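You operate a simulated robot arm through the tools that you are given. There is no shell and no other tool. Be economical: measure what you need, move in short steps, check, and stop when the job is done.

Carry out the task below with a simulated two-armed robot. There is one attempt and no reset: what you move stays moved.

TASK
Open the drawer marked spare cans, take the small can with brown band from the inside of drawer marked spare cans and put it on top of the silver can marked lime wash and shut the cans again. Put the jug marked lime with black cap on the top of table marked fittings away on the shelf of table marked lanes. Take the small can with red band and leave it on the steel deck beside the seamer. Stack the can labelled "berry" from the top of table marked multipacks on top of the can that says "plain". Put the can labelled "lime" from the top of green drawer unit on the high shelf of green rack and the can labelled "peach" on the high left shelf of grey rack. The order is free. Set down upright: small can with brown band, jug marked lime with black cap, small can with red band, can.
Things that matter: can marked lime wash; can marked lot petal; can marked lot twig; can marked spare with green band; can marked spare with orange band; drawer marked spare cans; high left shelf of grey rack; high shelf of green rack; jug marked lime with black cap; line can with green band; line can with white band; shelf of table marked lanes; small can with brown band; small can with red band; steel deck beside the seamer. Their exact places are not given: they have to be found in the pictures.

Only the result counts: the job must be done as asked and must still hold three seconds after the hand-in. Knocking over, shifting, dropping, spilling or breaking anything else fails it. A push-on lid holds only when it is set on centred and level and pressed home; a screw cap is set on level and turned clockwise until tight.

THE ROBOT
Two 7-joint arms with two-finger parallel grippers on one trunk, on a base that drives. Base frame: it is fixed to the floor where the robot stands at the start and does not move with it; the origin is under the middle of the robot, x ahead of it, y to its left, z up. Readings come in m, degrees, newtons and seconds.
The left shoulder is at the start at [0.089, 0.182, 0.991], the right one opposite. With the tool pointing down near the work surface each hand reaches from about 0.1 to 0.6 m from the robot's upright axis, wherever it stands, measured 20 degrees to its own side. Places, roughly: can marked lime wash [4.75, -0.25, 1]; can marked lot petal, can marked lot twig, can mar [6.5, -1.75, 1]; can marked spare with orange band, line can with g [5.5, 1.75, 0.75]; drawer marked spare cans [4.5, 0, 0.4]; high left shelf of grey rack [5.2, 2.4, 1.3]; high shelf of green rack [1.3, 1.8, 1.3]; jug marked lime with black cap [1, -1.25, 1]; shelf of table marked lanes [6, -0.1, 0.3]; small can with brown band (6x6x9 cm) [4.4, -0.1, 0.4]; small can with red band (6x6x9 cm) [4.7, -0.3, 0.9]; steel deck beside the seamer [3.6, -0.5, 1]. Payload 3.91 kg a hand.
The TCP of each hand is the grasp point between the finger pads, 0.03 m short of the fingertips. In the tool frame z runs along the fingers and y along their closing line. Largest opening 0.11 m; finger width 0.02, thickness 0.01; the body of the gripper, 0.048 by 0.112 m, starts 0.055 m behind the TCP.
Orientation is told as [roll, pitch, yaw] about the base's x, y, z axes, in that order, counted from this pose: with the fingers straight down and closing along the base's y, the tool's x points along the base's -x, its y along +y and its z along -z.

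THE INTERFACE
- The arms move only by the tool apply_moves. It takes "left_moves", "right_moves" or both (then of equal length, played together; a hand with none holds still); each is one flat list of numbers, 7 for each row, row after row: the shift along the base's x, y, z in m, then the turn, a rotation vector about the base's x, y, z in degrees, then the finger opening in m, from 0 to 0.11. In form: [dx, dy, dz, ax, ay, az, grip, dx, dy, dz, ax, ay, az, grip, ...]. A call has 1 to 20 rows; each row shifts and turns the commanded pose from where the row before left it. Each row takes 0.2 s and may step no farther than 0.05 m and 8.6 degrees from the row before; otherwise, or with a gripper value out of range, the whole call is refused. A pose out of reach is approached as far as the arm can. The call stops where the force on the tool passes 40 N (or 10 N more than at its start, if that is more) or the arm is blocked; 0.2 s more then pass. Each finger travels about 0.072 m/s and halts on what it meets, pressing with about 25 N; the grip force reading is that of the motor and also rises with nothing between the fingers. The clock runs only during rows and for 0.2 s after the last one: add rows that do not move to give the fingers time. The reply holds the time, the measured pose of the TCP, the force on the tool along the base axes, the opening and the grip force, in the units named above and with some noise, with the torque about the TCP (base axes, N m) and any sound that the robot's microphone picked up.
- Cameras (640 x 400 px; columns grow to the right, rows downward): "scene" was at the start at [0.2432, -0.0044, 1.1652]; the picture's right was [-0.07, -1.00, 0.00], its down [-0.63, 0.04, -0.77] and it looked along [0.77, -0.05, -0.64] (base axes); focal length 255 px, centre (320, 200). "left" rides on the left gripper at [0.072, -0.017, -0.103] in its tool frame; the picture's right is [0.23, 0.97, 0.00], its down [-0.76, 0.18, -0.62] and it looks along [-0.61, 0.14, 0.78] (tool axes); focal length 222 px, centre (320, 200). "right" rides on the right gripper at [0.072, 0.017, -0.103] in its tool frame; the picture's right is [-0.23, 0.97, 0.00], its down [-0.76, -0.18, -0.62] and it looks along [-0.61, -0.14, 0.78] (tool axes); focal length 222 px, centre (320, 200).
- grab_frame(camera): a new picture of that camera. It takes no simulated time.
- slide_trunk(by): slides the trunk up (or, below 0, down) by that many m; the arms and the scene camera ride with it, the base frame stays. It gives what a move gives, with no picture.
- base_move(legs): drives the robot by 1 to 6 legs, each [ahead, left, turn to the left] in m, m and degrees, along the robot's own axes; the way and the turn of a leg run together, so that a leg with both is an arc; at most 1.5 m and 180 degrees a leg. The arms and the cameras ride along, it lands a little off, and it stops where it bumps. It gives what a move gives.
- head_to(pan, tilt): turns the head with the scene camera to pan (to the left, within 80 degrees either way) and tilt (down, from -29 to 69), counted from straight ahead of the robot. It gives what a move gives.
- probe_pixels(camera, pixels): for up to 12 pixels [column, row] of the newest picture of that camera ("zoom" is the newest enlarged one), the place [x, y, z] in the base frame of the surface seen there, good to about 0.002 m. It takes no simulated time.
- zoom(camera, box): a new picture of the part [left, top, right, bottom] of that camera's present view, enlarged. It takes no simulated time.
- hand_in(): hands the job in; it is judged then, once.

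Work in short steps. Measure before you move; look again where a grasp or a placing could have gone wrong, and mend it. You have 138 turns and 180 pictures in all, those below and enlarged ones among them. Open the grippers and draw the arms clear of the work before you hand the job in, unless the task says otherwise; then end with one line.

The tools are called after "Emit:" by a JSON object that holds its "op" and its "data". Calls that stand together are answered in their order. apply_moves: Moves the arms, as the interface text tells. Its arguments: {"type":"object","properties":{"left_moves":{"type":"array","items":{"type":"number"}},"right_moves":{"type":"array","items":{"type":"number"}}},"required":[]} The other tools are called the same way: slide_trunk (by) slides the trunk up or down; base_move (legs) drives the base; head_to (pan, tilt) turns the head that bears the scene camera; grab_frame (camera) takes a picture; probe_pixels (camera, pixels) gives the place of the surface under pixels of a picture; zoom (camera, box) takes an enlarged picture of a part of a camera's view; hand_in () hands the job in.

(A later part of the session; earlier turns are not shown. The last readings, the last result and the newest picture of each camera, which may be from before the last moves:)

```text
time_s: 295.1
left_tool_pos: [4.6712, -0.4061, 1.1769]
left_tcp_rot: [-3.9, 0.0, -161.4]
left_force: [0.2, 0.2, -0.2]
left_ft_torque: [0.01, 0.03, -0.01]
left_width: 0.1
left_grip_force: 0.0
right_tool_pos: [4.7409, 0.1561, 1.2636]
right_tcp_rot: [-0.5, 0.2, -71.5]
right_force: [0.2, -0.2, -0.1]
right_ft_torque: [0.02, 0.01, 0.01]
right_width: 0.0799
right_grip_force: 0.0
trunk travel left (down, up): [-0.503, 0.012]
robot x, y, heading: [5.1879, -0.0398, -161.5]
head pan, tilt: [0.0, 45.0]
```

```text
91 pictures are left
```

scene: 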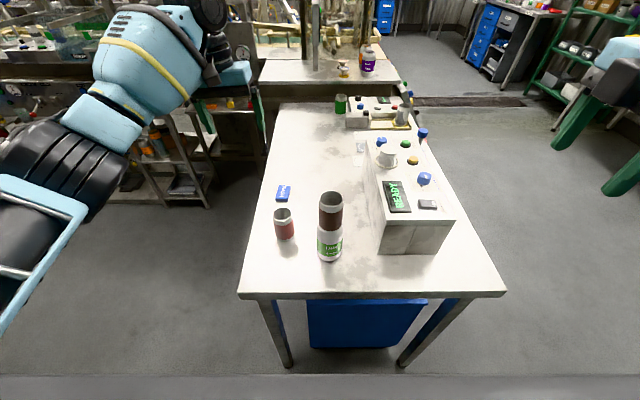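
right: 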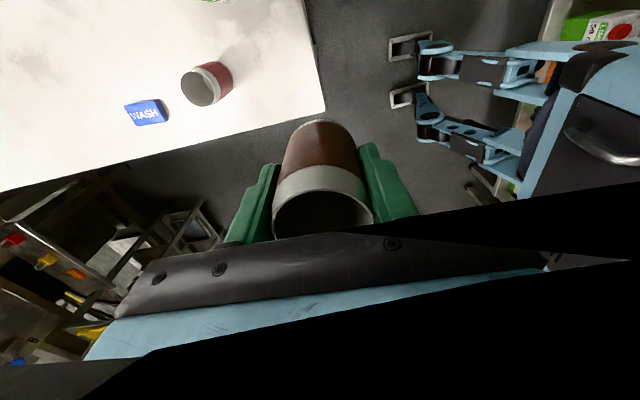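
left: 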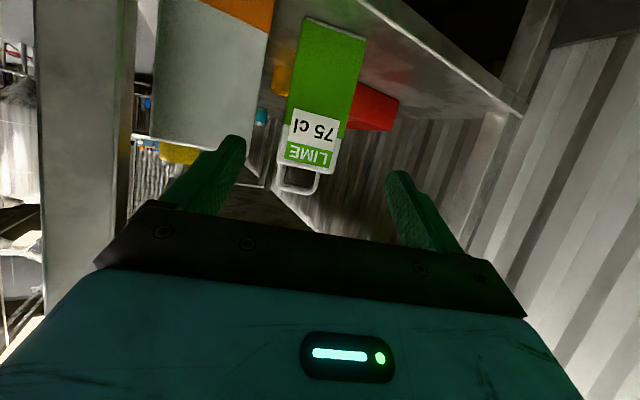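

I level the left tool and move over the red can, then descend to z 0.912.

Emit:
{"op": "apply_moves", "data": {"left_moves": [0.01, 0.034, 0, -3.8, -1.3, 0, 0.1, 0.01, 0.034, 0, 0, 0, 0, 0.1, 0.011, 0.032, 0, 0, 0, 0, 0.1, 0, 0, -0.045, 0, 0, 0, 0.1, 0, 0, -0.045, 0, 0, 0, 0.1, 0, 0, -0.045, 0, 0, 0, 0.1, 0, 0, 0, 0, 0, 0, 0.1]}}

Emit:
{"op": "grab_frame", "data": {"camera": "left"}}

Emit:
{"op": "zoom", "data": {"camera": "scene", "box": [220, 130, 380, 280]}}

```text
time_s: 296.7
left_tool_pos: [4.7045, -0.307, 1.0407]
left_tcp_rot: [0.2, 0.0, -161.4]
left_force: [0.3, 0.2, -0.2]
left_ft_torque: [-0.02, 0.01, -0.01]
left_width: 0.1002
left_grip_force: 0.0
right_tool_pos: [4.7408, 0.1546, 1.2653]
right_tcp_rot: [-0.5, 0.1, -71.4]
right_force: [0.9, -0.4, 0.3]
right_ft_torque: [0.0, 0.01, -0.01]
right_width: 0.0799
right_grip_force: 0.0
trunk travel left (down, up): [-0.503, 0.012]
robot x, y, heading: [5.1866, -0.0444, -161.3]
head pan, tilt: [0.0, 45.0]
```

```text
90 pictures are left
```

left: 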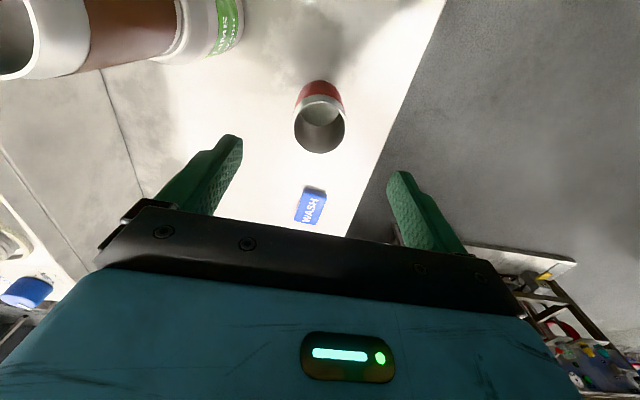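

```text
2.67 times, centred on (300, 205) of scene
```

zoom: 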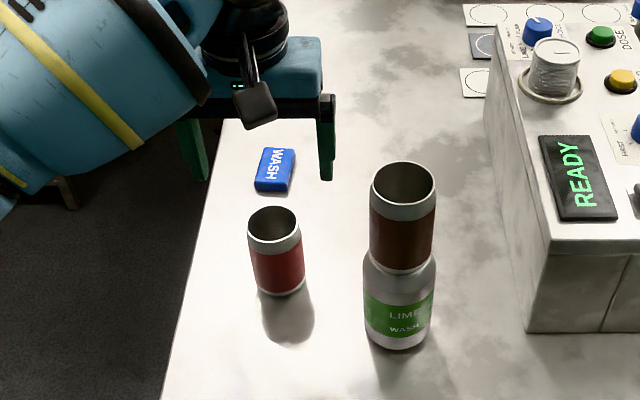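

The red can lies between the finger lines. I descend and close.

Emit:
{"op": "apply_moves", "data": {"left_moves": [-0.001, 0, -0.045, 0, 0, 0, 0.1, -0.001, 0, -0.045, 0, 0, 0, 0.1, 0, 0, -0.04, 0, 0, 0, 0.1, 0, 0, 0, 0, 0, 0, 0.1, 0, 0, 0, 0, 0, 0, 0.04, 0, 0, 0, 0, 0, 0, 0.04, 0, 0, 0, 0, 0, 0, 0.04, 0, 0, 0, 0, 0, 0, 0.04, 0, 0, 0.03, 0, 0, 0, 0.04, 0, 0, 0.045, 0, 0, 0, 0.04]}}

Emit:
{"op": "grab_frame", "data": {"camera": "left"}}

```text
time_s: 298.9
left_tool_pos: [4.7023, -0.3064, 0.9878]
left_tcp_rot: [0.2, 0.0, -161.5]
left_force: [-0.1, -0.9, 0.3]
left_ft_torque: [0.01, 0.01, 0.02]
left_width: 0.051
left_grip_force: 25.1
right_tool_pos: [4.7409, 0.1545, 1.2646]
right_tcp_rot: [-0.6, 0.2, -71.4]
right_force: [-0.8, 0.5, 0.4]
right_ft_torque: [0.0, -0.02, -0.01]
right_width: 0.0799
right_grip_force: 0.0
trunk travel left (down, up): [-0.503, 0.012]
robot x, y, heading: [5.1908, -0.0402, -161.5]
head pan, tilt: [0.0, 45.0]
```

```text
88 pictures are left
```

left: 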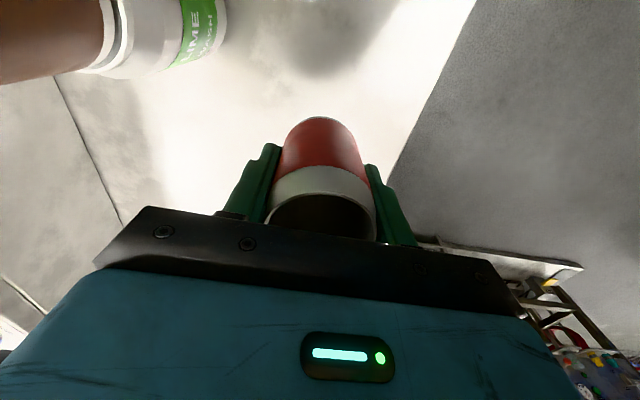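

Red can held. I raise it and look at the deck beyond the bench (around (330,70)), probing it.

Emit:
{"op": "apply_moves", "data": {"left_moves": [0, 0, 0.045, 0, 0, 0, 0.04, 0, 0, 0.045, 0, 0, 0, 0.04, 0, 0, 0.045, 0, 0, 0, 0.04, 0, 0, 0.045, 0, 0, 0, 0.04]}}

Emit:
{"op": "head_to", "data": {"pan": 5, "tilt": 22}}

Emit:
{"op": "grab_frame", "data": {"camera": "scene"}}

Emit:
{"op": "zoom", "data": {"camera": "scene", "box": [230, 60, 470, 220]}}

```text
time_s: 299.9
left_tool_pos: [4.703, -0.3051, 1.1682]
left_tcp_rot: [0.3, 0.1, -161.4]
left_force: [-0.1, 0.0, 0.0]
left_ft_torque: [0.0, -0.02, 0.01]
left_width: 0.0514
left_grip_force: 24.9
right_tool_pos: [4.7407, 0.1558, 1.2638]
right_tcp_rot: [-0.6, 0.2, -71.4]
right_force: [-0.4, 0.2, -0.1]
right_ft_torque: [-0.01, 0.01, 0.02]
right_width: 0.08
right_grip_force: 0.0
trunk travel left (down, up): [-0.503, 0.012]
robot x, y, heading: [5.1882, -0.0386, -161.3]
head pan, tilt: [0.0, 45.0]
```

```text
time_s: 300.8
left_tool_pos: [4.7036, -0.305, 1.166]
left_tcp_rot: [0.2, 0.1, -161.5]
left_force: [-0.6, -1.1, -0.9]
left_ft_torque: [-0.03, -0.02, -0.04]
left_width: 0.0514
left_grip_force: 25.1
right_tool_pos: [4.7393, 0.1534, 1.2638]
right_tcp_rot: [-0.5, 0.3, -71.3]
right_force: [0.9, 0.2, -0.7]
right_ft_torque: [0.0, -0.01, 0.02]
right_width: 0.0798
right_grip_force: 0.0
trunk travel left (down, up): [-0.503, 0.012]
robot x, y, heading: [5.1867, -0.0395, -161.3]
head pan, tilt: [5.0, 22.0]
```

```text
87 pictures are left
```

scene: 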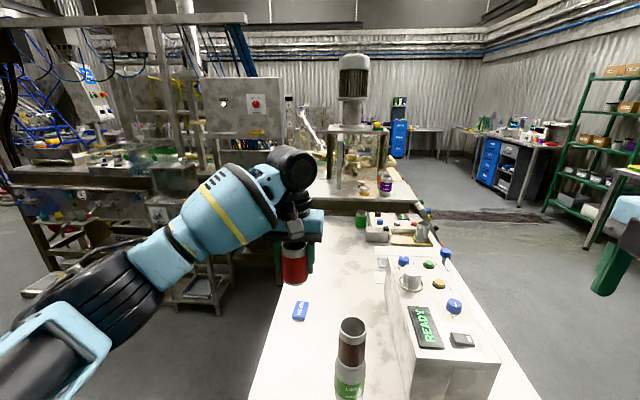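

```text
2.50 times, centred on (350, 140) of scene
```

zoom: 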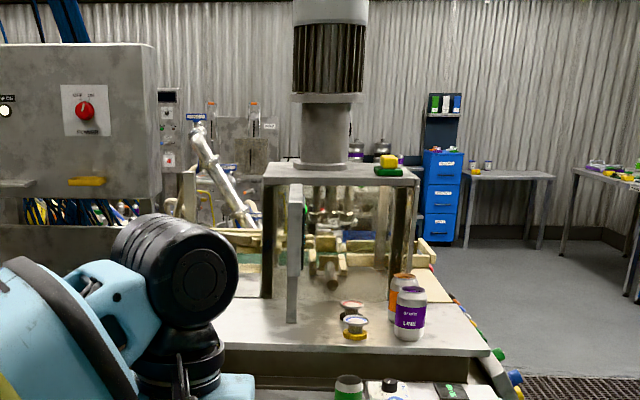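

The deck beside the seamer shows two cans (orange and purple). I zoom closer and measure.

Emit:
{"op": "probe_pixels", "data": {"camera": "zoom", "pixels": [[300, 340], [250, 320], [470, 345], [380, 345], [410, 320], [400, 295], [355, 330], [350, 305], [220, 340], [440, 300], [300, 250], [410, 180]]}}

Emit:
{"op": "zoom", "data": {"camera": "scene", "box": [300, 150, 420, 230]}}

```text
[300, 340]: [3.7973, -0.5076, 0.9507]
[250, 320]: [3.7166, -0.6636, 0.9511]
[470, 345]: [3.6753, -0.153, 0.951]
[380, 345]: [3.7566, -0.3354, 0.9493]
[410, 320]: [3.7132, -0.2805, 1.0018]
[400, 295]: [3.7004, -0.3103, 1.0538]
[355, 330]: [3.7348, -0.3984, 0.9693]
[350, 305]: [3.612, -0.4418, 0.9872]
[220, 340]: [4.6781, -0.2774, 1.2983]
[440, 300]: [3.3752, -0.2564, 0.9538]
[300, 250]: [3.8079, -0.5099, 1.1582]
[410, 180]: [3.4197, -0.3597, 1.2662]
```

```text
5.00 times, centred on (360, 190) of scene
```

zoom: 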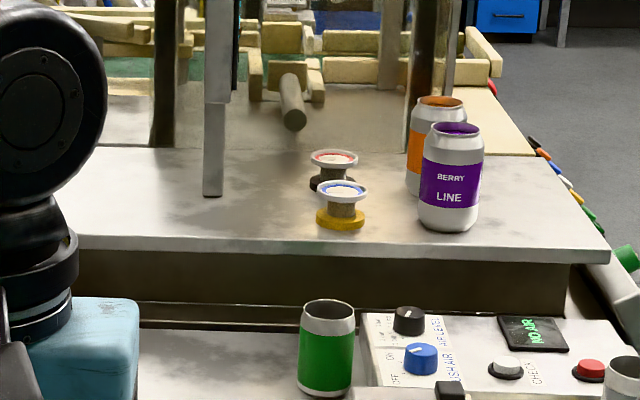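

Deck surface is at z 0.95, with free spots. Since I'm in the aisle, I first go south to the multipacks table for "berry" with the right hand, carrying the red can along.

Emit:
{"op": "base_move", "data": {"legs": [[0, 0, 89.5], [0.8, 0, 0]]}}

Emit:
{"op": "head_to", "data": {"pan": 25, "tilt": 25}}

Emit:
{"op": "grab_frame", "data": {"camera": "scene"}}

Emit:
{"op": "head_to", "data": {"pan": -20, "tilt": 20}}

Emit:
{"op": "grab_frame", "data": {"camera": "scene"}}

```text
time_s: 308.9
left_tool_pos: [5.6846, -1.2951, 1.1669]
left_tcp_rot: [0.2, 0.1, -72.5]
left_force: [-0.9, -0.9, -0.8]
left_ft_torque: [0.02, 0.01, 0.03]
left_width: 0.051
left_grip_force: 24.9
right_tool_pos: [5.2267, -1.2501, 1.2649]
right_tcp_rot: [-0.6, 0.2, 17.5]
right_force: [-0.1, 0.3, -1.0]
right_ft_torque: [-0.01, -0.01, 0.0]
right_width: 0.0796
right_grip_force: 0.0
trunk travel left (down, up): [-0.503, 0.012]
robot x, y, heading: [5.4297, -0.8026, -72.5]
head pan, tilt: [5.0, 22.0]
```

```text
time_s: 309.7
left_tool_pos: [5.6838, -1.2948, 1.166]
left_tcp_rot: [0.1, 0.2, -72.5]
left_force: [0.6, 1.0, 0.5]
left_ft_torque: [0.06, 0.01, -0.01]
left_width: 0.0512
left_grip_force: 24.7
right_tool_pos: [5.2259, -1.2485, 1.2637]
right_tcp_rot: [-0.5, 0.1, 17.4]
right_force: [0.3, 0.0, 0.0]
right_ft_torque: [-0.03, 0.01, 0.01]
right_width: 0.0797
right_grip_force: 0.0
trunk travel left (down, up): [-0.503, 0.012]
robot x, y, heading: [5.4344, -0.805, -72.6]
head pan, tilt: [25.0, 25.0]
```

```text
84 pictures are left
```

scene: 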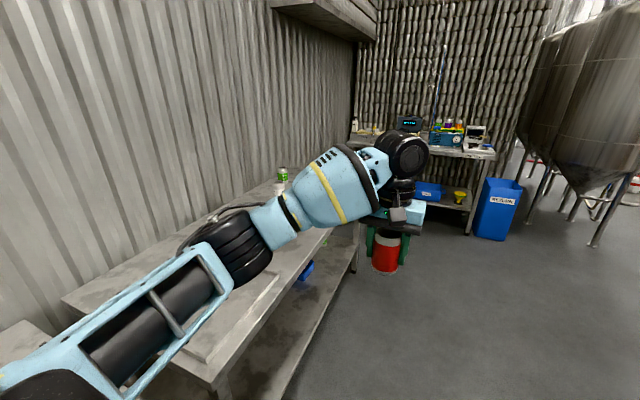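

```text
time_s: 310.8
left_tool_pos: [5.6855, -1.2956, 1.1678]
left_tcp_rot: [0.2, 0.1, -72.4]
left_force: [0.2, 0.4, 0.2]
left_ft_torque: [0.02, 0.0, 0.01]
left_width: 0.0511
left_grip_force: 24.8
right_tool_pos: [5.2257, -1.2494, 1.2641]
right_tcp_rot: [-0.5, 0.1, 17.5]
right_force: [0.5, -0.3, 0.5]
right_ft_torque: [0.01, -0.01, 0.03]
right_width: 0.0799
right_grip_force: 0.0
trunk travel left (down, up): [-0.503, 0.012]
robot x, y, heading: [5.431, -0.8049, -72.6]
head pan, tilt: [-20.0, 20.0]
```

```text
83 pictures are left
```

scene: 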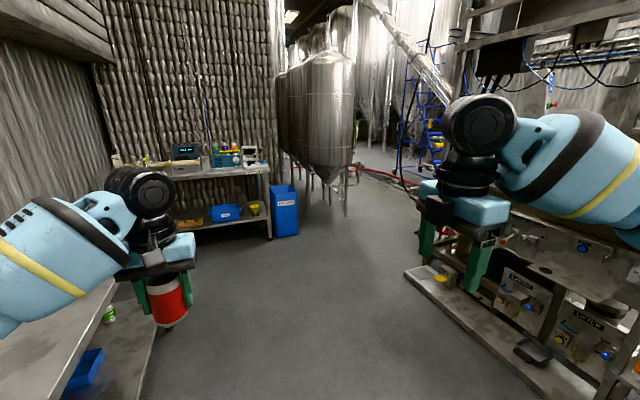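

The second table along the left wall is probably "multipacks". I drive on 0.5 m and turn left to face it.

Emit:
{"op": "base_move", "data": {"legs": [[0.55, -0.1, 0], [0, 0, 90]]}}

Emit:
{"op": "head_to", "data": {"pan": 0, "tilt": 35}}

Emit:
{"op": "grab_frame", "data": {"camera": "scene"}}

```text
time_s: 317.8
left_tool_pos: [5.9903, -1.0989, 1.1663]
left_tcp_rot: [0.1, 0.2, 17.6]
left_force: [0.1, -0.5, 0.5]
left_ft_torque: [-0.01, 0.01, 0.0]
left_width: 0.0511
left_grip_force: 24.9
right_tool_pos: [5.9475, -1.5582, 1.2643]
right_tcp_rot: [-0.5, 0.2, 107.9]
right_force: [-0.7, 0.0, -0.8]
right_ft_torque: [0.02, -0.01, 0.02]
right_width: 0.0798
right_grip_force: 0.0
trunk travel left (down, up): [-0.503, 0.012]
robot x, y, heading: [5.4988, -1.3592, 17.6]
head pan, tilt: [-20.0, 20.0]
```

```text
time_s: 318.7
left_tool_pos: [5.9908, -1.0997, 1.1661]
left_tcp_rot: [0.3, 0.1, 17.7]
left_force: [0.4, -0.4, 0.7]
left_ft_torque: [0.0, 0.02, -0.01]
left_width: 0.0512
left_grip_force: 24.8
right_tool_pos: [5.9453, -1.559, 1.2642]
right_tcp_rot: [-0.5, 0.3, 107.8]
right_force: [-0.5, 0.0, 0.1]
right_ft_torque: [0.03, 0.04, -0.01]
right_width: 0.0801
right_grip_force: 0.1
trunk travel left (down, up): [-0.503, 0.012]
robot x, y, heading: [5.5045, -1.3562, 18.0]
head pan, tilt: [0.0, 35.0]
```

```text
82 pictures are left
```

scene: 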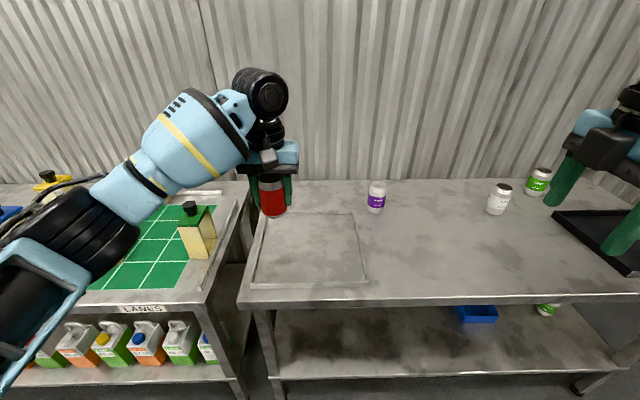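

Three cans stand on this table: purple (376,197), plain silver (499,199), green (538,182). I zoom and measure.

Emit:
{"op": "zoom", "data": {"camera": "scene", "box": [340, 150, 580, 320]}}

Emit:
{"op": "probe_pixels", "data": {"camera": "scene", "pixels": [[377, 184], [376, 203], [501, 186], [498, 205], [542, 170], [537, 185], [300, 302], [560, 296], [400, 185], [330, 250], [580, 230], [440, 240]]}}

```text
2.35 times, centred on (460, 235) of scene
```

zoom: 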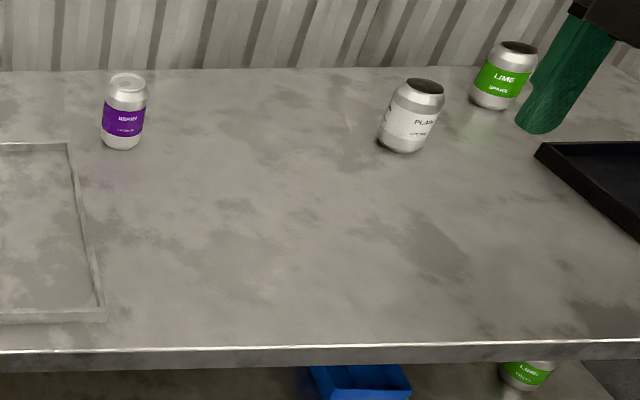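

```text
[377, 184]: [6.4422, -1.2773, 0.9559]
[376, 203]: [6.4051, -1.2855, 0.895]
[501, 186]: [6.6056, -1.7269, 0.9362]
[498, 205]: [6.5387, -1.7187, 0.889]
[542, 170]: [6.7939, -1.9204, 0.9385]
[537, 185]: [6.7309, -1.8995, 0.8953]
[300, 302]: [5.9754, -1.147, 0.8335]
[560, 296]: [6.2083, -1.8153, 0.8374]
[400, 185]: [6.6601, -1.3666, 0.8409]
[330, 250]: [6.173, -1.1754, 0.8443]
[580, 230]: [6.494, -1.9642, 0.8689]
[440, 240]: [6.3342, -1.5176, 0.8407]
```

This table holds "BERRY" at [6.43,-1.285] and "PLAIN" at about [6.565,-1.72], both 0.115 tall. I turn the right tool to a 25° forward approach with horizontal closing, move the red can aside, and step closer.

Emit:
{"op": "apply_moves", "data": {"left_moves": [-0.012, 0.036, 0.01, 0, 0, 0, 0.04, -0.012, 0.036, 0.01, 0, 0, 0, 0.04, -0.012, 0.036, 0.01, 0, 0, 0, 0.04, -0.012, 0.036, 0.01, 0, 0, 0, 0.04, -0.012, 0.036, 0, 0, 0, 0, 0.04, 0, 0, 0, 0, 0, 0, 0.04, 0, 0, 0, 0, 0, 0, 0.04, 0, 0, 0, 0, 0, 0, 0.04, 0, 0, 0, 0, 0, 0, 0.04, 0, 0, 0, 0, 0, 0, 0.04, 0, 0, 0, 0, 0, 0, 0.04, 0, 0, 0, 0, 0, 0, 0.04, 0, 0, 0, 0, 0, 0, 0.04, 0, 0, 0, 0, 0, 0, 0.04, 0, 0, 0, 0, 0, 0, 0.04, 0, 0, 0, 0, 0, 0, 0.04, 0, 0, 0, 0, 0, 0, 0.04, 0, 0, 0, 0, 0, 0, 0.04, 0, 0, 0, 0, 0, 0, 0.04], "right_moves": [0, 0, 0, 0, 0, -8.2, 0.1, 0, 0, 0, 0, 0, -8.2, 0.1, 0, 0, 0, 0, 0, -8.2, 0.1, 0, 0, 0, 0, 0, -8.2, 0.1, 0, 0, 0, 0, 0, -8.2, 0.1, 0, 0, 0, 0, 0, -8.2, 0.1, 0, 0, 0, 0, 0, -8.2, 0.1, 0, 0, 0, 0, 0, -8.2, 0.1, 0, 0, 0, 0, 0, -8.2, 0.1, 0, 0, 0, 0, 0, -8.2, 0.1, 0, 0, 0, 0, 0, -8.0, 0.1, 0.01, 0, 0, 2.49, -7.74, 0, 0.1, 0.01, 0, 0, 2.49, -7.74, 0, 0.1, 0.01, 0, 0, 2.49, -7.74, 0, 0.1, 0.01, 0, 0, 2.49, -7.74, 0, 0.1, 0.01, 0, 0, 2.49, -7.74, 0, 0.1, 0.01, 0, 0, 2.49, -7.74, 0, 0.1, 0.01, 0, 0, 2.49, -7.74, 0, 0.1, 0.01, 0, 0, 2.49, -7.74, 0, 0.1]}}

Emit:
{"op": "base_move", "data": {"legs": [[0.158, -0.124, 0]]}}

Emit:
{"op": "grab_frame", "data": {"camera": "scene"}}

```text
time_s: 322.7
left_tool_pos: [5.9305, -0.9188, 1.2058]
left_tcp_rot: [0.2, 0.1, 17.7]
left_force: [0.4, 0.0, 0.2]
left_ft_torque: [0.02, 0.0, -0.03]
left_width: 0.0513
left_grip_force: 24.9
right_tool_pos: [6.026, -1.5583, 1.2637]
right_tcp_rot: [-0.4, -65.0, 17.7]
right_force: [0.0, 0.6, 1.1]
right_ft_torque: [0.03, -0.01, -0.03]
right_width: 0.1001
right_grip_force: 0.0
trunk travel left (down, up): [-0.503, 0.012]
robot x, y, heading: [5.5026, -1.3535, 17.6]
head pan, tilt: [0.0, 35.0]
```

```text
time_s: 324.4
left_tool_pos: [6.1173, -0.9883, 1.2062]
left_tcp_rot: [0.2, 0.0, 17.7]
left_force: [-0.4, -0.1, -0.2]
left_ft_torque: [-0.04, 0.02, 0.01]
left_width: 0.0509
left_grip_force: 25.5
right_tool_pos: [6.2127, -1.6285, 1.2646]
right_tcp_rot: [-0.3, -64.8, 17.6]
right_force: [0.1, 0.6, -1.4]
right_ft_torque: [-0.01, -0.03, 0.01]
right_width: 0.1001
right_grip_force: 0.1
trunk travel left (down, up): [-0.503, 0.012]
robot x, y, heading: [5.6879, -1.4244, 17.6]
head pan, tilt: [0.0, 35.0]
```

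```text
80 pictures are left
```

scene: 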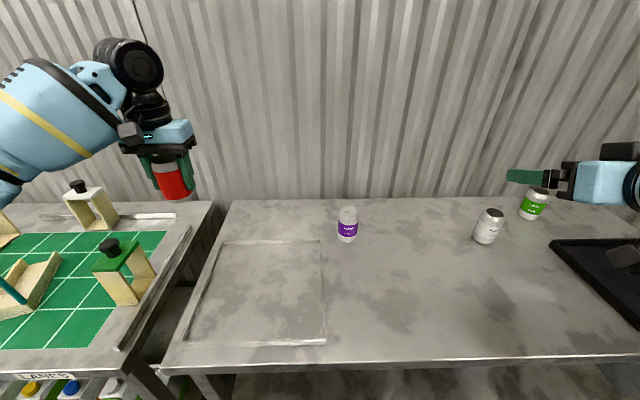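

Good view. I zoom on both cans for accurate centres.

Emit:
{"op": "zoom", "data": {"camera": "scene", "box": [310, 180, 390, 260]}}

Emit:
{"op": "probe_pixels", "data": {"camera": "scene", "pixels": [[347, 232], [340, 232], [355, 232], [347, 207], [347, 213], [486, 232], [478, 232], [496, 232], [490, 212], [481, 212], [500, 213], [490, 217]]}}

Emit:
{"op": "zoom", "data": {"camera": "scene", "box": [450, 180, 550, 260]}}

```text
5.00 times, centred on (350, 220) of scene
```

zoom: 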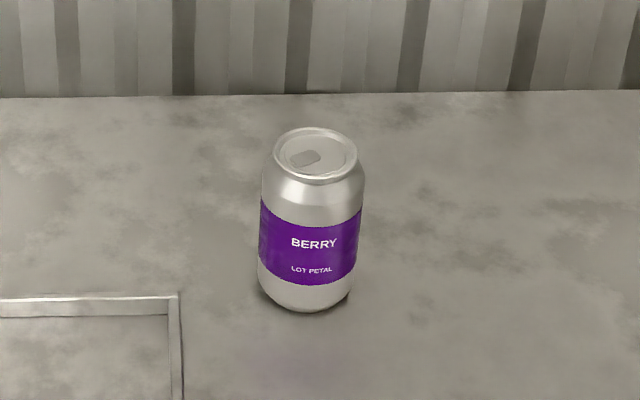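

```text
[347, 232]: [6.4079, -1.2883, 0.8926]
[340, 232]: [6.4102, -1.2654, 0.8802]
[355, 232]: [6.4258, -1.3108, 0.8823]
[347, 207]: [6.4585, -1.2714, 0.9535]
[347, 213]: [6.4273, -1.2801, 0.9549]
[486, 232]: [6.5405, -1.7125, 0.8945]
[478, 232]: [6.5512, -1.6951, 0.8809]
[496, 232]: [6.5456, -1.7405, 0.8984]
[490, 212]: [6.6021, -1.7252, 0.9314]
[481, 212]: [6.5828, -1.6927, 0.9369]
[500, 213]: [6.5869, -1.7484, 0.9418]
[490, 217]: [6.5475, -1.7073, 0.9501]
```

```text
5.00 times, centred on (500, 220) of scene
```

zoom: 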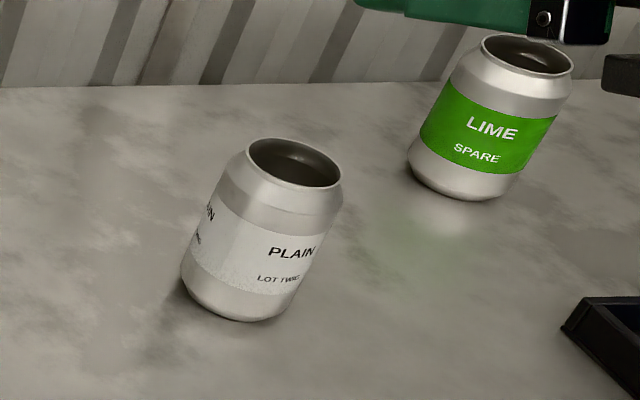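

I probe the PLAIN can's rim precisely in this zoom (needed for stacking).

Emit:
{"op": "probe_pixels", "data": {"camera": "zoom", "pixels": [[249, 155], [341, 176], [296, 140], [280, 183], [260, 143], [330, 157], [310, 188], [254, 170], [330, 187], [190, 270], [285, 310], [240, 250]]}}

Emit:
{"op": "zoom", "data": {"camera": "scene", "box": [310, 180, 390, 260]}}

Emit:
{"op": "probe_pixels", "data": {"camera": "zoom", "pixels": [[276, 155], [356, 155], [315, 130], [315, 178], [316, 153], [260, 230], [360, 245], [308, 240]]}}

```text
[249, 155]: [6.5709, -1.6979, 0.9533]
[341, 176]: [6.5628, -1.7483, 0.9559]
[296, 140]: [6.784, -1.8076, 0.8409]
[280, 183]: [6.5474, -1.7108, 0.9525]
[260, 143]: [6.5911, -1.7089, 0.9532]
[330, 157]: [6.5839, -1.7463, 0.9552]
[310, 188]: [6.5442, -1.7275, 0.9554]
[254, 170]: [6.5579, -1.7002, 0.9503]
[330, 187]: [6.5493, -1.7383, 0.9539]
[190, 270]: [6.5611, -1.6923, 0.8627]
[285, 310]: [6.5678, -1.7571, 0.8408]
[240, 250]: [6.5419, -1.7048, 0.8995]
```

```text
5.00 times, centred on (350, 220) of scene
```

zoom: 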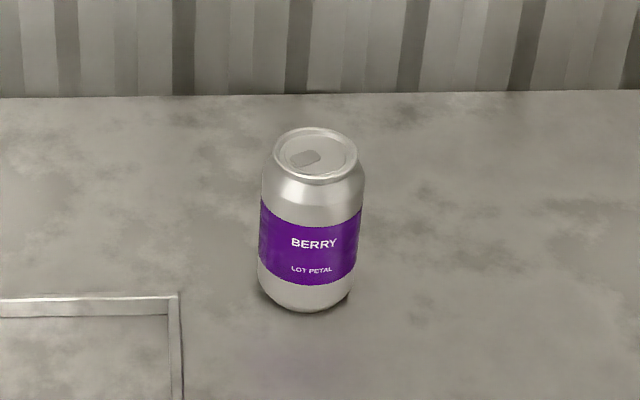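

```text
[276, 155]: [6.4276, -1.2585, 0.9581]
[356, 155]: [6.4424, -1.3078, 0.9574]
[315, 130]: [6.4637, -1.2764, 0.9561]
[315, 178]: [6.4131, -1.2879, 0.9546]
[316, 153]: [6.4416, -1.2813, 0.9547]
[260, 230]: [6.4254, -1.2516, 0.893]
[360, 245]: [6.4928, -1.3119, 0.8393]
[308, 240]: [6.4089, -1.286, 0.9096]
```

Berry centre [6.4375,-1.2825], Plain rim centre [6.569,-1.723], top 0.955. I lower the trunk 0.15, steepen the right tool to 40° down and go to the berry pre-grasp.

Emit:
{"op": "slide_trunk", "data": {"by": -0.15}}

Emit:
{"op": "apply_moves", "data": {"right_moves": [0.0171, 0.0398, -0.016, -2.27, 7.15, 0, 0.1, 0.0171, 0.0398, -0.016, -2.27, 7.15, 0, 0.1, 0.0171, 0.0398, -0.016, 0, 0, 0, 0.1, 0.0171, 0.0398, -0.016, 0, 0, 0, 0.1, 0.0171, 0.0398, -0.016, 0, 0, 0, 0.1, 0.0171, 0.0398, -0.016, 0, 0, 0, 0.1, 0.0171, 0.0398, -0.016, 0, 0, 0, 0.1, 0.0171, 0.0398, -0.016, 0, 0, 0, 0.1, 0, 0, 0, 0, 0, 0, 0.1]}}

Emit:
{"op": "grab_frame", "data": {"camera": "right"}}

```text
time_s: 326.1
left_tool_pos: [6.1177, -0.9895, 1.0579]
left_tcp_rot: [0.3, 0.0, 17.5]
left_force: [-0.3, 0.2, -0.2]
left_ft_torque: [0.0, 0.0, 0.01]
left_width: 0.0512
left_grip_force: 25.3
right_tool_pos: [6.2302, -1.6251, 1.0663]
right_tcp_rot: [-0.4, -57.9, 17.5]
right_force: [-0.1, -0.1, 0.2]
right_ft_torque: [-0.01, -0.02, 0.01]
right_width: 0.0999
right_grip_force: 0.2
trunk travel left (down, up): [-0.353, 0.162]
robot x, y, heading: [5.687, -1.425, 17.3]
head pan, tilt: [0.0, 35.0]
```

```text
time_s: 328.1
left_tool_pos: [6.1187, -0.9888, 1.0579]
left_tcp_rot: [0.2, 0.1, 17.7]
left_force: [-0.2, -0.4, -0.1]
left_ft_torque: [0.01, 0.01, -0.02]
left_width: 0.0509
left_grip_force: 25.2
right_tool_pos: [6.3673, -1.3045, 0.9374]
right_tcp_rot: [-0.4, -42.9, 17.7]
right_force: [0.2, -0.4, -0.6]
right_ft_torque: [0.0, 0.05, 0.03]
right_width: 0.1
right_grip_force: 0.1
trunk travel left (down, up): [-0.353, 0.162]
robot x, y, heading: [5.6865, -1.4258, 17.7]
head pan, tilt: [0.0, 35.0]
```

```text
76 pictures are left
```

right: 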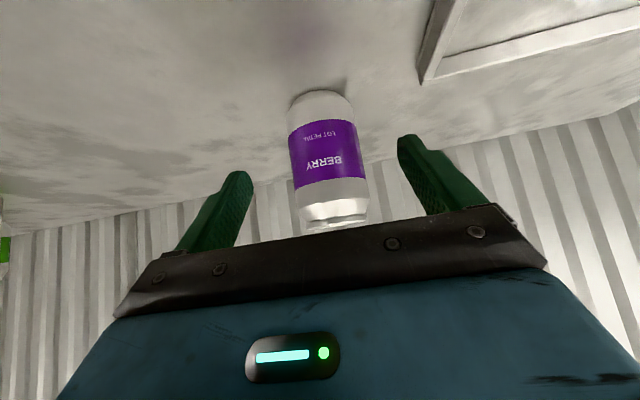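

The berry can is centred between the fingers. I rise slightly, then advance along the tool to [6.4375,-1.2825,0.92] and close.

Emit:
{"op": "apply_moves", "data": {"right_moves": [0.003, 0.001, 0.045, 0, 0, 0, 0.1, 0.003, 0, 0.01, 0, 0, 0, 0.1, 0.022, 0.007, -0.024, 0, 0, 0, 0.1, 0.022, 0.007, -0.024, 0, 0, 0, 0.1, 0.021, 0.007, -0.024, 0, 0, 0, 0.1, 0, 0, 0, 0, 0, 0, 0.1]}}

Emit:
{"op": "grab_frame", "data": {"camera": "right"}}

Emit:
{"op": "apply_moves", "data": {"right_moves": [0, 0, 0, 0, 0, 0, 0.05, 0, 0, 0, 0, 0, 0, 0.05, 0, 0, 0, 0, 0, 0, 0.05, 0, 0, 0, 0, 0, 0, 0.05]}}

```text
time_s: 329.6
left_tool_pos: [6.1195, -0.9895, 1.0567]
left_tcp_rot: [0.2, 0.1, 17.6]
left_force: [-0.2, -0.3, 0.4]
left_ft_torque: [-0.01, 0.03, 0.0]
left_width: 0.0511
left_grip_force: 25.0
right_tool_pos: [6.4382, -1.2839, 0.9209]
right_tcp_rot: [-0.4, -43.1, 17.7]
right_force: [-0.4, -0.5, 0.3]
right_ft_torque: [0.0, -0.02, 0.0]
right_width: 0.1
right_grip_force: 0.1
trunk travel left (down, up): [-0.353, 0.162]
robot x, y, heading: [5.6894, -1.428, 17.5]
head pan, tilt: [0.0, 35.0]
```

```text
75 pictures are left
```

right: 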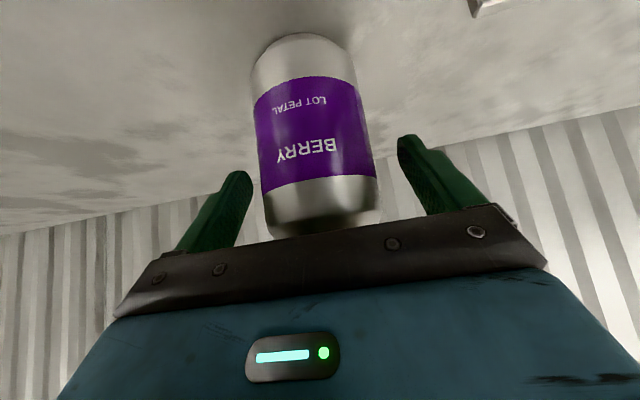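

```text
time_s: 330.6
left_tool_pos: [6.118, -0.9896, 1.0559]
left_tcp_rot: [0.2, 0.0, 17.7]
left_force: [-0.3, 0.4, 0.7]
left_ft_torque: [0.05, 0.01, -0.02]
left_width: 0.0513
left_grip_force: 25.4
right_tool_pos: [6.4366, -1.2843, 0.9209]
right_tcp_rot: [-0.4, -42.9, 17.6]
right_force: [1.7, 0.6, 0.4]
right_ft_torque: [0.11, -0.05, -0.06]
right_width: 0.0651
right_grip_force: 25.2
trunk travel left (down, up): [-0.353, 0.162]
robot x, y, heading: [5.6908, -1.4262, 17.5]
head pan, tilt: [0.0, 35.0]
```

Berry is gripped (0.065). I lift it and shift the base 0.46 m to the right to bring it over PLAIN.

Emit:
{"op": "apply_moves", "data": {"right_moves": [0, 0, 0.03, 0, 0, 0, 0.05, 0, 0, 0.045, 0, 0, 0, 0.05, 0, 0, 0.045, 0, 0, 0, 0.05, 0, 0, 0.045, 0, 0, 0, 0.05, 0, 0, 0.015, 0, 0, 0, 0.05]}}

Emit:
{"op": "base_move", "data": {"legs": [[0, -0.46, 0]]}}

Emit:
{"op": "grab_frame", "data": {"camera": "scene"}}

```text
time_s: 331.8
left_tool_pos: [6.1193, -0.9893, 1.0563]
left_tcp_rot: [0.2, 0.1, 17.5]
left_force: [0.2, -0.2, 0.1]
left_ft_torque: [-0.01, 0.01, -0.02]
left_width: 0.0508
left_grip_force: 25.0
right_tool_pos: [6.4397, -1.2847, 1.1009]
right_tcp_rot: [-0.2, -42.8, 17.7]
right_force: [-0.4, -0.6, -4.1]
right_ft_torque: [-0.01, -0.03, -0.01]
right_width: 0.0649
right_grip_force: 25.0
trunk travel left (down, up): [-0.353, 0.162]
robot x, y, heading: [5.6863, -1.4246, 17.6]
head pan, tilt: [0.0, 35.0]
```

```text
time_s: 336.3
left_tool_pos: [6.259, -1.4318, 1.0549]
left_tcp_rot: [0.1, 0.1, 17.5]
left_force: [-0.4, -0.4, 0.1]
left_ft_torque: [-0.01, 0.01, -0.01]
left_width: 0.051
left_grip_force: 25.3
right_tool_pos: [6.5785, -1.7283, 1.1003]
right_tcp_rot: [-0.4, -42.9, 17.3]
right_force: [-0.7, 0.3, -3.5]
right_ft_torque: [0.02, -0.01, 0.01]
right_width: 0.0653
right_grip_force: 25.3
trunk travel left (down, up): [-0.353, 0.162]
robot x, y, heading: [5.8248, -1.8659, 17.3]
head pan, tilt: [0.0, 35.0]
```

```text
74 pictures are left
```

scene: 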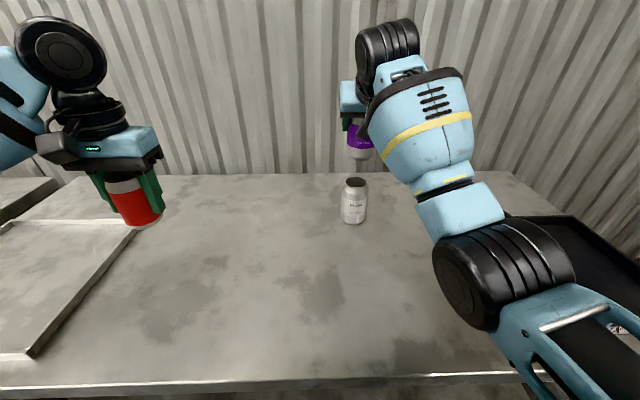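

I zoom to re-measure PLAIN's rim and berry's lower rim from here.

Emit:
{"op": "zoom", "data": {"camera": "scene", "box": [310, 110, 410, 230]}}

Emit:
{"op": "probe_pixels", "data": {"camera": "scene", "pixels": [[342, 184], [366, 184], [354, 188], [347, 187], [361, 187], [350, 156], [355, 160], [361, 160], [366, 158], [372, 152]]}}

```text
3.33 times, centred on (360, 170) of scene
```

zoom: 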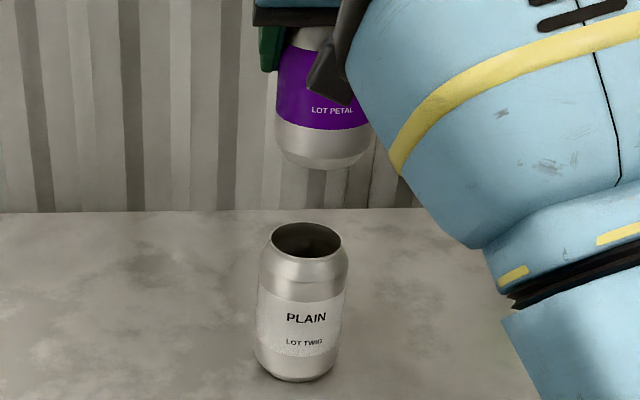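

```text
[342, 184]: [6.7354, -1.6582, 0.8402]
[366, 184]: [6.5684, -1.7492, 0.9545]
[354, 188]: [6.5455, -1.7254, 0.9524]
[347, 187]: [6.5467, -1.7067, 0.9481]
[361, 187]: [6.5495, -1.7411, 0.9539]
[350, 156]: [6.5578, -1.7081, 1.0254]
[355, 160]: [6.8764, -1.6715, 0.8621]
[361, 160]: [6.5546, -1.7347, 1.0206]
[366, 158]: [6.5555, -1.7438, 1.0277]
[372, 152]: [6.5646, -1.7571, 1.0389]
```

Finer probing via the zoom picture for both rims.

Emit:
{"op": "probe_pixels", "data": {"camera": "zoom", "pixels": [[272, 241], [340, 243], [306, 256], [306, 224], [285, 253], [328, 253], [286, 155], [300, 163], [325, 167], [348, 163], [364, 152], [320, 150]]}}

```text
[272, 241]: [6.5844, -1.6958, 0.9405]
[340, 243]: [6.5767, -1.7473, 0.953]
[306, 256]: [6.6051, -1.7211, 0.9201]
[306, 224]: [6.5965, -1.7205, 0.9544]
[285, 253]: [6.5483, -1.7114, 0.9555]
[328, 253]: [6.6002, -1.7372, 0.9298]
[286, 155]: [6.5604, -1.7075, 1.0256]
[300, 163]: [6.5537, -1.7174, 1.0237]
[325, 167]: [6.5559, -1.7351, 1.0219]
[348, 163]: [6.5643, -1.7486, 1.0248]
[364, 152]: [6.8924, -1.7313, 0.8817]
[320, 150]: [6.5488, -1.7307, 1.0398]
```

Berry's axis is about [6.578,-1.7257]; PLAIN's [6.570,-1.723]. I shift by (-8,+2.5) mm and lower to just above.

Emit:
{"op": "apply_moves", "data": {"right_moves": [-0.004, 0.001, -0.02, 0, 0, 0, 0.05, -0.004, 0.0015, -0.02, 0, 0, 0, 0.05, 0, 0, -0.013, 0, 0, 0, 0.05, 0, 0, 0, 0, 0, 0, 0.05]}}

Emit:
{"op": "zoom", "data": {"camera": "scene", "box": [310, 130, 410, 230]}}

Emit:
{"op": "grab_frame", "data": {"camera": "right"}}

```text
time_s: 337.3
left_tool_pos: [6.2595, -1.4317, 1.0556]
left_tcp_rot: [0.2, 0.2, 17.4]
left_force: [0.3, -0.5, 0.0]
left_ft_torque: [-0.02, 0.03, -0.02]
left_width: 0.0511
left_grip_force: 24.9
right_tool_pos: [6.5703, -1.7264, 1.0484]
right_tcp_rot: [-0.4, -42.9, 17.4]
right_force: [-0.9, 0.6, -2.9]
right_ft_torque: [0.02, 0.03, -0.01]
right_width: 0.0649
right_grip_force: 24.9
trunk travel left (down, up): [-0.353, 0.162]
robot x, y, heading: [5.8276, -1.8657, 17.6]
head pan, tilt: [0.0, 35.0]
```

```text
4.00 times, centred on (360, 180) of scene
```

zoom: 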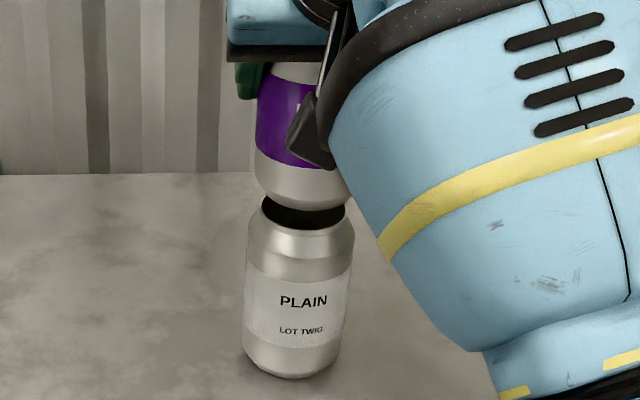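

```text
71 pictures are left
```

right: 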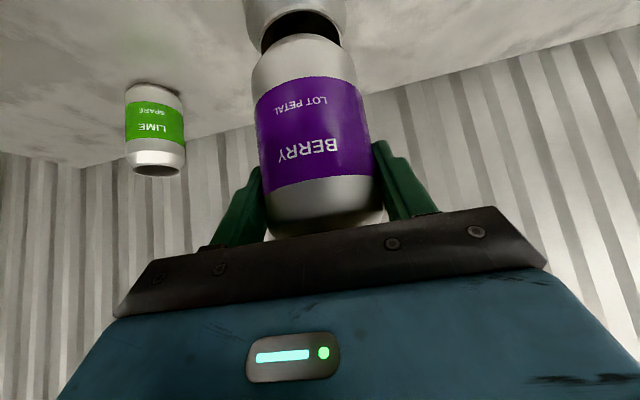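

Looks aligned laterally; I verify once more by probing rims in this zoom.

Emit:
{"op": "probe_pixels", "data": {"camera": "zoom", "pixels": [[258, 182], [270, 197], [290, 206], [310, 209], [330, 206], [343, 197], [263, 212], [280, 225], [305, 230], [330, 226], [346, 213]]}}

```text
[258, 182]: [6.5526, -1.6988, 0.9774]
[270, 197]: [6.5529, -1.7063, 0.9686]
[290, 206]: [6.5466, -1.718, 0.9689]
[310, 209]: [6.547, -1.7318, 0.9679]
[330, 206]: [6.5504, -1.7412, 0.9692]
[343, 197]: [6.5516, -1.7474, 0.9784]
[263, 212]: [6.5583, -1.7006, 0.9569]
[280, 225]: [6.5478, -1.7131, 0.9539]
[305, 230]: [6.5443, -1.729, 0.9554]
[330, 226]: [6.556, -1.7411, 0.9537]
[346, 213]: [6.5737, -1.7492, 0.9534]
```

Aligned within 2 mm. I lower in small steps to contact.

Emit:
{"op": "apply_moves", "data": {"right_moves": [0.001, 0, -0.005, 0, 0, 0, 0.05, 0, 0, -0.003, 0, 0, 0, 0.05, 0, 0, 0, 0, 0, 0, 0.05]}}

Emit:
{"op": "apply_moves", "data": {"right_moves": [0, 0, -0.002, 0, 0, 0, 0.05, 0, 0, -0.001, 0, 0, 0, 0.05, 0, 0, 0, 0, 0, 0, 0.05]}}

Emit:
{"op": "apply_moves", "data": {"right_moves": [0, 0, -0.0015, 0, 0, 0, 0.05, 0, 0, -0.0015, 0, 0, 0, 0.05, 0, 0, 0, 0, 0, 0, 0.05]}}

```text
time_s: 338.1
left_tool_pos: [6.26, -1.4321, 1.0558]
left_tcp_rot: [0.1, 0.1, 17.5]
left_force: [0.1, 0.7, -0.1]
left_ft_torque: [0.0, 0.0, 0.0]
left_width: 0.0509
left_grip_force: 25.1
right_tool_pos: [6.5721, -1.7256, 1.0394]
right_tcp_rot: [-0.4, -42.9, 17.3]
right_force: [0.3, 0.3, -3.3]
right_ft_torque: [-0.02, 0.03, -0.01]
right_width: 0.065
right_grip_force: 25.4
trunk travel left (down, up): [-0.353, 0.162]
robot x, y, heading: [5.8289, -1.8676, 17.5]
head pan, tilt: [0.0, 35.0]
```

```text
time_s: 338.9
left_tool_pos: [6.2597, -1.4325, 1.0555]
left_tcp_rot: [0.2, 0.1, 17.5]
left_force: [0.7, 0.2, 0.1]
left_ft_torque: [0.02, 0.04, 0.03]
left_width: 0.0511
left_grip_force: 24.3
right_tool_pos: [6.5709, -1.7264, 1.0367]
right_tcp_rot: [-0.4, -42.9, 17.4]
right_force: [-1.0, -0.6, -4.8]
right_ft_torque: [0.0, 0.01, 0.01]
right_width: 0.065
right_grip_force: 24.8
trunk travel left (down, up): [-0.353, 0.162]
robot x, y, heading: [5.8268, -1.869, 17.7]
head pan, tilt: [0.0, 35.0]
```

```text
time_s: 339.7
left_tool_pos: [6.26, -1.432, 1.0564]
left_tcp_rot: [0.1, 0.0, 17.5]
left_force: [-0.5, 0.5, 0.3]
left_ft_torque: [-0.03, 0.0, 0.0]
left_width: 0.0509
left_grip_force: 25.2
right_tool_pos: [6.5711, -1.7263, 1.0352]
right_tcp_rot: [-0.3, -43.1, 17.5]
right_force: [-0.3, -0.4, 4.7]
right_ft_torque: [-0.05, 0.03, 0.0]
right_width: 0.065
right_grip_force: 24.6
trunk travel left (down, up): [-0.353, 0.162]
robot x, y, heading: [5.825, -1.8684, 17.5]
head pan, tilt: [0.0, 35.0]
```

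Contact at z 1.035 as predicted. I open slowly and back out along the tool.

Emit:
{"op": "apply_moves", "data": {"right_moves": [0, 0, 0, 0, 0, 0, 0.068, 0, 0, 0, 0, 0, 0, 0.075, 0, 0, 0, 0, 0, 0, 0.085, 0, 0, 0, 0, 0, 0, 0.095, 0, 0, 0, 0, 0, 0, 0.1, -0.02, -0.0063, 0.022, 0, 0, 0, 0.1, -0.025, -0.008, 0.03, 0, 0, 0, 0.1, -0.025, -0.008, 0.03, 0, 0, 0, 0.1, -0.025, -0.008, 0.03, 0, 0, 0, 0.1, -0.03, -0.01, 0.01, 0, 0, 0, 0.1]}}

Emit:
{"op": "grab_frame", "data": {"camera": "scene"}}

```text
time_s: 341.9
left_tool_pos: [6.2601, -1.4323, 1.0565]
left_tcp_rot: [0.2, 0.1, 17.4]
left_force: [0.0, 0.5, 0.1]
left_ft_torque: [0.0, 0.01, -0.01]
left_width: 0.051
left_grip_force: 24.6
right_tool_pos: [6.4759, -1.7781, 1.146]
right_tcp_rot: [-1.6, -42.6, 16.2]
right_force: [-0.1, -0.5, -0.1]
right_ft_torque: [0.04, -0.02, 0.01]
right_width: 0.1
right_grip_force: 0.0
right hand out of reach, approached as far as the arm can: row 10
trunk travel left (down, up): [-0.353, 0.162]
robot x, y, heading: [5.8247, -1.8659, 17.6]
head pan, tilt: [0.0, 35.0]
```

```text
70 pictures are left
```

scene: 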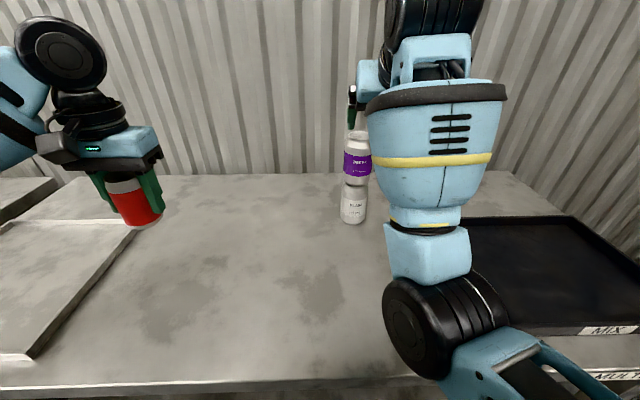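

Stack stands and the MULTIPACKS sign is visible. Now back away, raise the trunk and drive north through the aisle toward the seamer deck.

Emit:
{"op": "base_move", "data": {"legs": [[-0.2, 0, 0]]}}

Emit:
{"op": "slide_trunk", "data": {"by": 0.15}}

Emit:
{"op": "base_move", "data": {"legs": [[0, 0, 90.8], [0, -0.19, 0], [1.43, 0, 0], [1.4, 0, 0], [0.25, 0, 0], [0, 1.2, 0]]}}

Emit:
{"op": "base_move", "data": {"legs": [[0, 0.35, 0], [0, 0, 180]]}}

Emit:
{"op": "head_to", "data": {"pan": 0, "tilt": 30}}

Emit:
{"op": "grab_frame", "data": {"camera": "scene"}}

```text
time_s: 343.5
left_tool_pos: [6.0698, -1.4922, 1.056]
left_tcp_rot: [0.3, 0.1, 17.4]
left_force: [-0.1, -0.7, -0.3]
left_ft_torque: [-0.03, -0.04, -0.01]
left_width: 0.0511
left_grip_force: 25.3
right_tool_pos: [6.285, -1.837, 1.1484]
right_tcp_rot: [-1.3, -43.0, 16.0]
right_force: [-0.1, -1.0, -0.2]
right_ft_torque: [0.0, 0.03, -0.02]
right_width: 0.1001
right_grip_force: 0.1
trunk travel left (down, up): [-0.353, 0.162]
robot x, y, heading: [5.6384, -1.9292, 17.5]
head pan, tilt: [0.0, 35.0]
```

```text
time_s: 345.3
left_tool_pos: [6.0701, -1.4924, 1.2043]
left_tcp_rot: [0.2, 0.1, 17.4]
left_force: [-0.4, -0.6, 0.0]
left_ft_torque: [0.01, 0.04, 0.01]
left_width: 0.0506
left_grip_force: 24.6
right_tool_pos: [6.2881, -1.8369, 1.2969]
right_tcp_rot: [-1.3, -42.8, 15.9]
right_force: [0.3, 1.3, 0.4]
right_ft_torque: [-0.01, 0.0, 0.02]
right_width: 0.0999
right_grip_force: 0.0
trunk travel left (down, up): [-0.503, 0.012]
robot x, y, heading: [5.6357, -1.9262, 17.3]
head pan, tilt: [0.0, 35.0]
```

```text
time_s: 376.5
left_tool_pos: [3.2644, 1.0939, 1.2054]
left_tcp_rot: [0.3, 0.1, 108.2]
left_force: [0.2, 1.0, -0.4]
left_ft_torque: [0.0, -0.05, -0.03]
left_width: 0.0507
left_grip_force: 25.1
right_tool_pos: [3.607, 1.3165, 1.2988]
right_tcp_rot: [-1.3, -43.0, 107.0]
right_force: [-0.1, -0.5, -0.1]
right_ft_torque: [0.02, 0.02, 0.03]
right_width: 0.1001
right_grip_force: 0.0
trunk travel left (down, up): [-0.503, 0.012]
robot x, y, heading: [3.7061, 0.6682, 108.3]
head pan, tilt: [0.0, 35.0]
```

```text
time_s: 387.5
left_tool_pos: [3.8119, 0.1296, 1.2068]
left_tcp_rot: [0.2, 0.1, -72.0]
left_force: [-0.5, -0.8, -0.6]
left_ft_torque: [-0.01, 0.01, 0.03]
left_width: 0.0508
left_grip_force: 25.1
right_tool_pos: [3.4687, -0.0891, 1.2989]
right_tcp_rot: [-1.4, -43.0, -73.5]
right_force: [0.0, 0.4, 0.3]
right_ft_torque: [-0.03, 0.04, 0.01]
right_width: 0.1004
right_grip_force: 0.0
trunk travel left (down, up): [-0.503, 0.012]
robot x, y, heading: [3.3718, 0.5562, -71.9]
head pan, tilt: [0.0, 35.0]
```

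```text
time_s: 388.2
left_tool_pos: [3.8112, 0.1302, 1.2056]
left_tcp_rot: [0.2, 0.2, -72.0]
left_force: [0.5, -0.7, 0.3]
left_ft_torque: [0.0, 0.03, 0.02]
left_width: 0.0508
left_grip_force: 25.1
right_tool_pos: [3.4684, -0.0888, 1.2978]
right_tcp_rot: [-1.3, -42.9, -73.5]
right_force: [0.0, -0.3, -0.2]
right_ft_torque: [0.02, 0.0, 0.03]
right_width: 0.1
right_grip_force: 0.0
trunk travel left (down, up): [-0.503, 0.012]
robot x, y, heading: [3.3703, 0.5547, -72.0]
head pan, tilt: [0.0, 30.0]
```

```text
69 pictures are left
```

scene: 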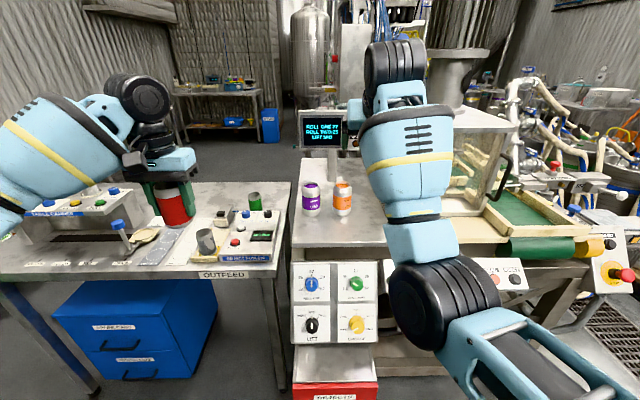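

The deck with the purple and orange cans is right ahead at (325,210). I zoom and measure free spots.

Emit:
{"op": "zoom", "data": {"camera": "scene", "box": [280, 150, 400, 270]}}

Emit:
{"op": "probe_pixels", "data": {"camera": "scene", "pixels": [[310, 185], [310, 205], [343, 186], [343, 208], [305, 238], [370, 238], [335, 235], [297, 165], [330, 170], [360, 225], [295, 240]]}}

```text
3.33 times, centred on (340, 210) of scene
```

zoom: 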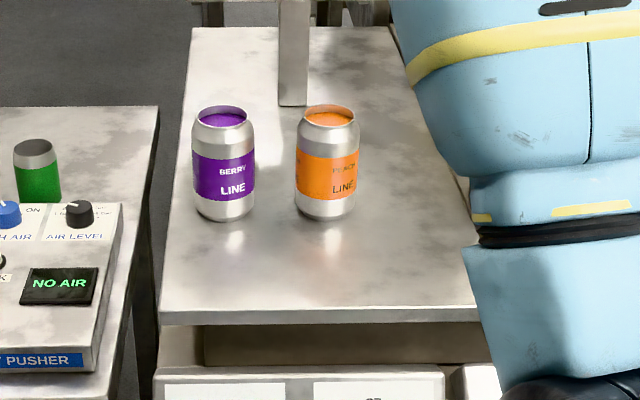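

```text
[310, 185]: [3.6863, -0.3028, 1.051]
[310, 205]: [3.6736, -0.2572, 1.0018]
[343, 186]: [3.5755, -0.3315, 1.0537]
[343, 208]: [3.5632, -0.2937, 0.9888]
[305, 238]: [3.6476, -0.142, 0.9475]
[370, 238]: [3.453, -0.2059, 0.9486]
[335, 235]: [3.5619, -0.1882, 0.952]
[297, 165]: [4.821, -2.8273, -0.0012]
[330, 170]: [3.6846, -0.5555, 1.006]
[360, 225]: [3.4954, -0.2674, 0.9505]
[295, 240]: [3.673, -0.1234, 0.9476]
```

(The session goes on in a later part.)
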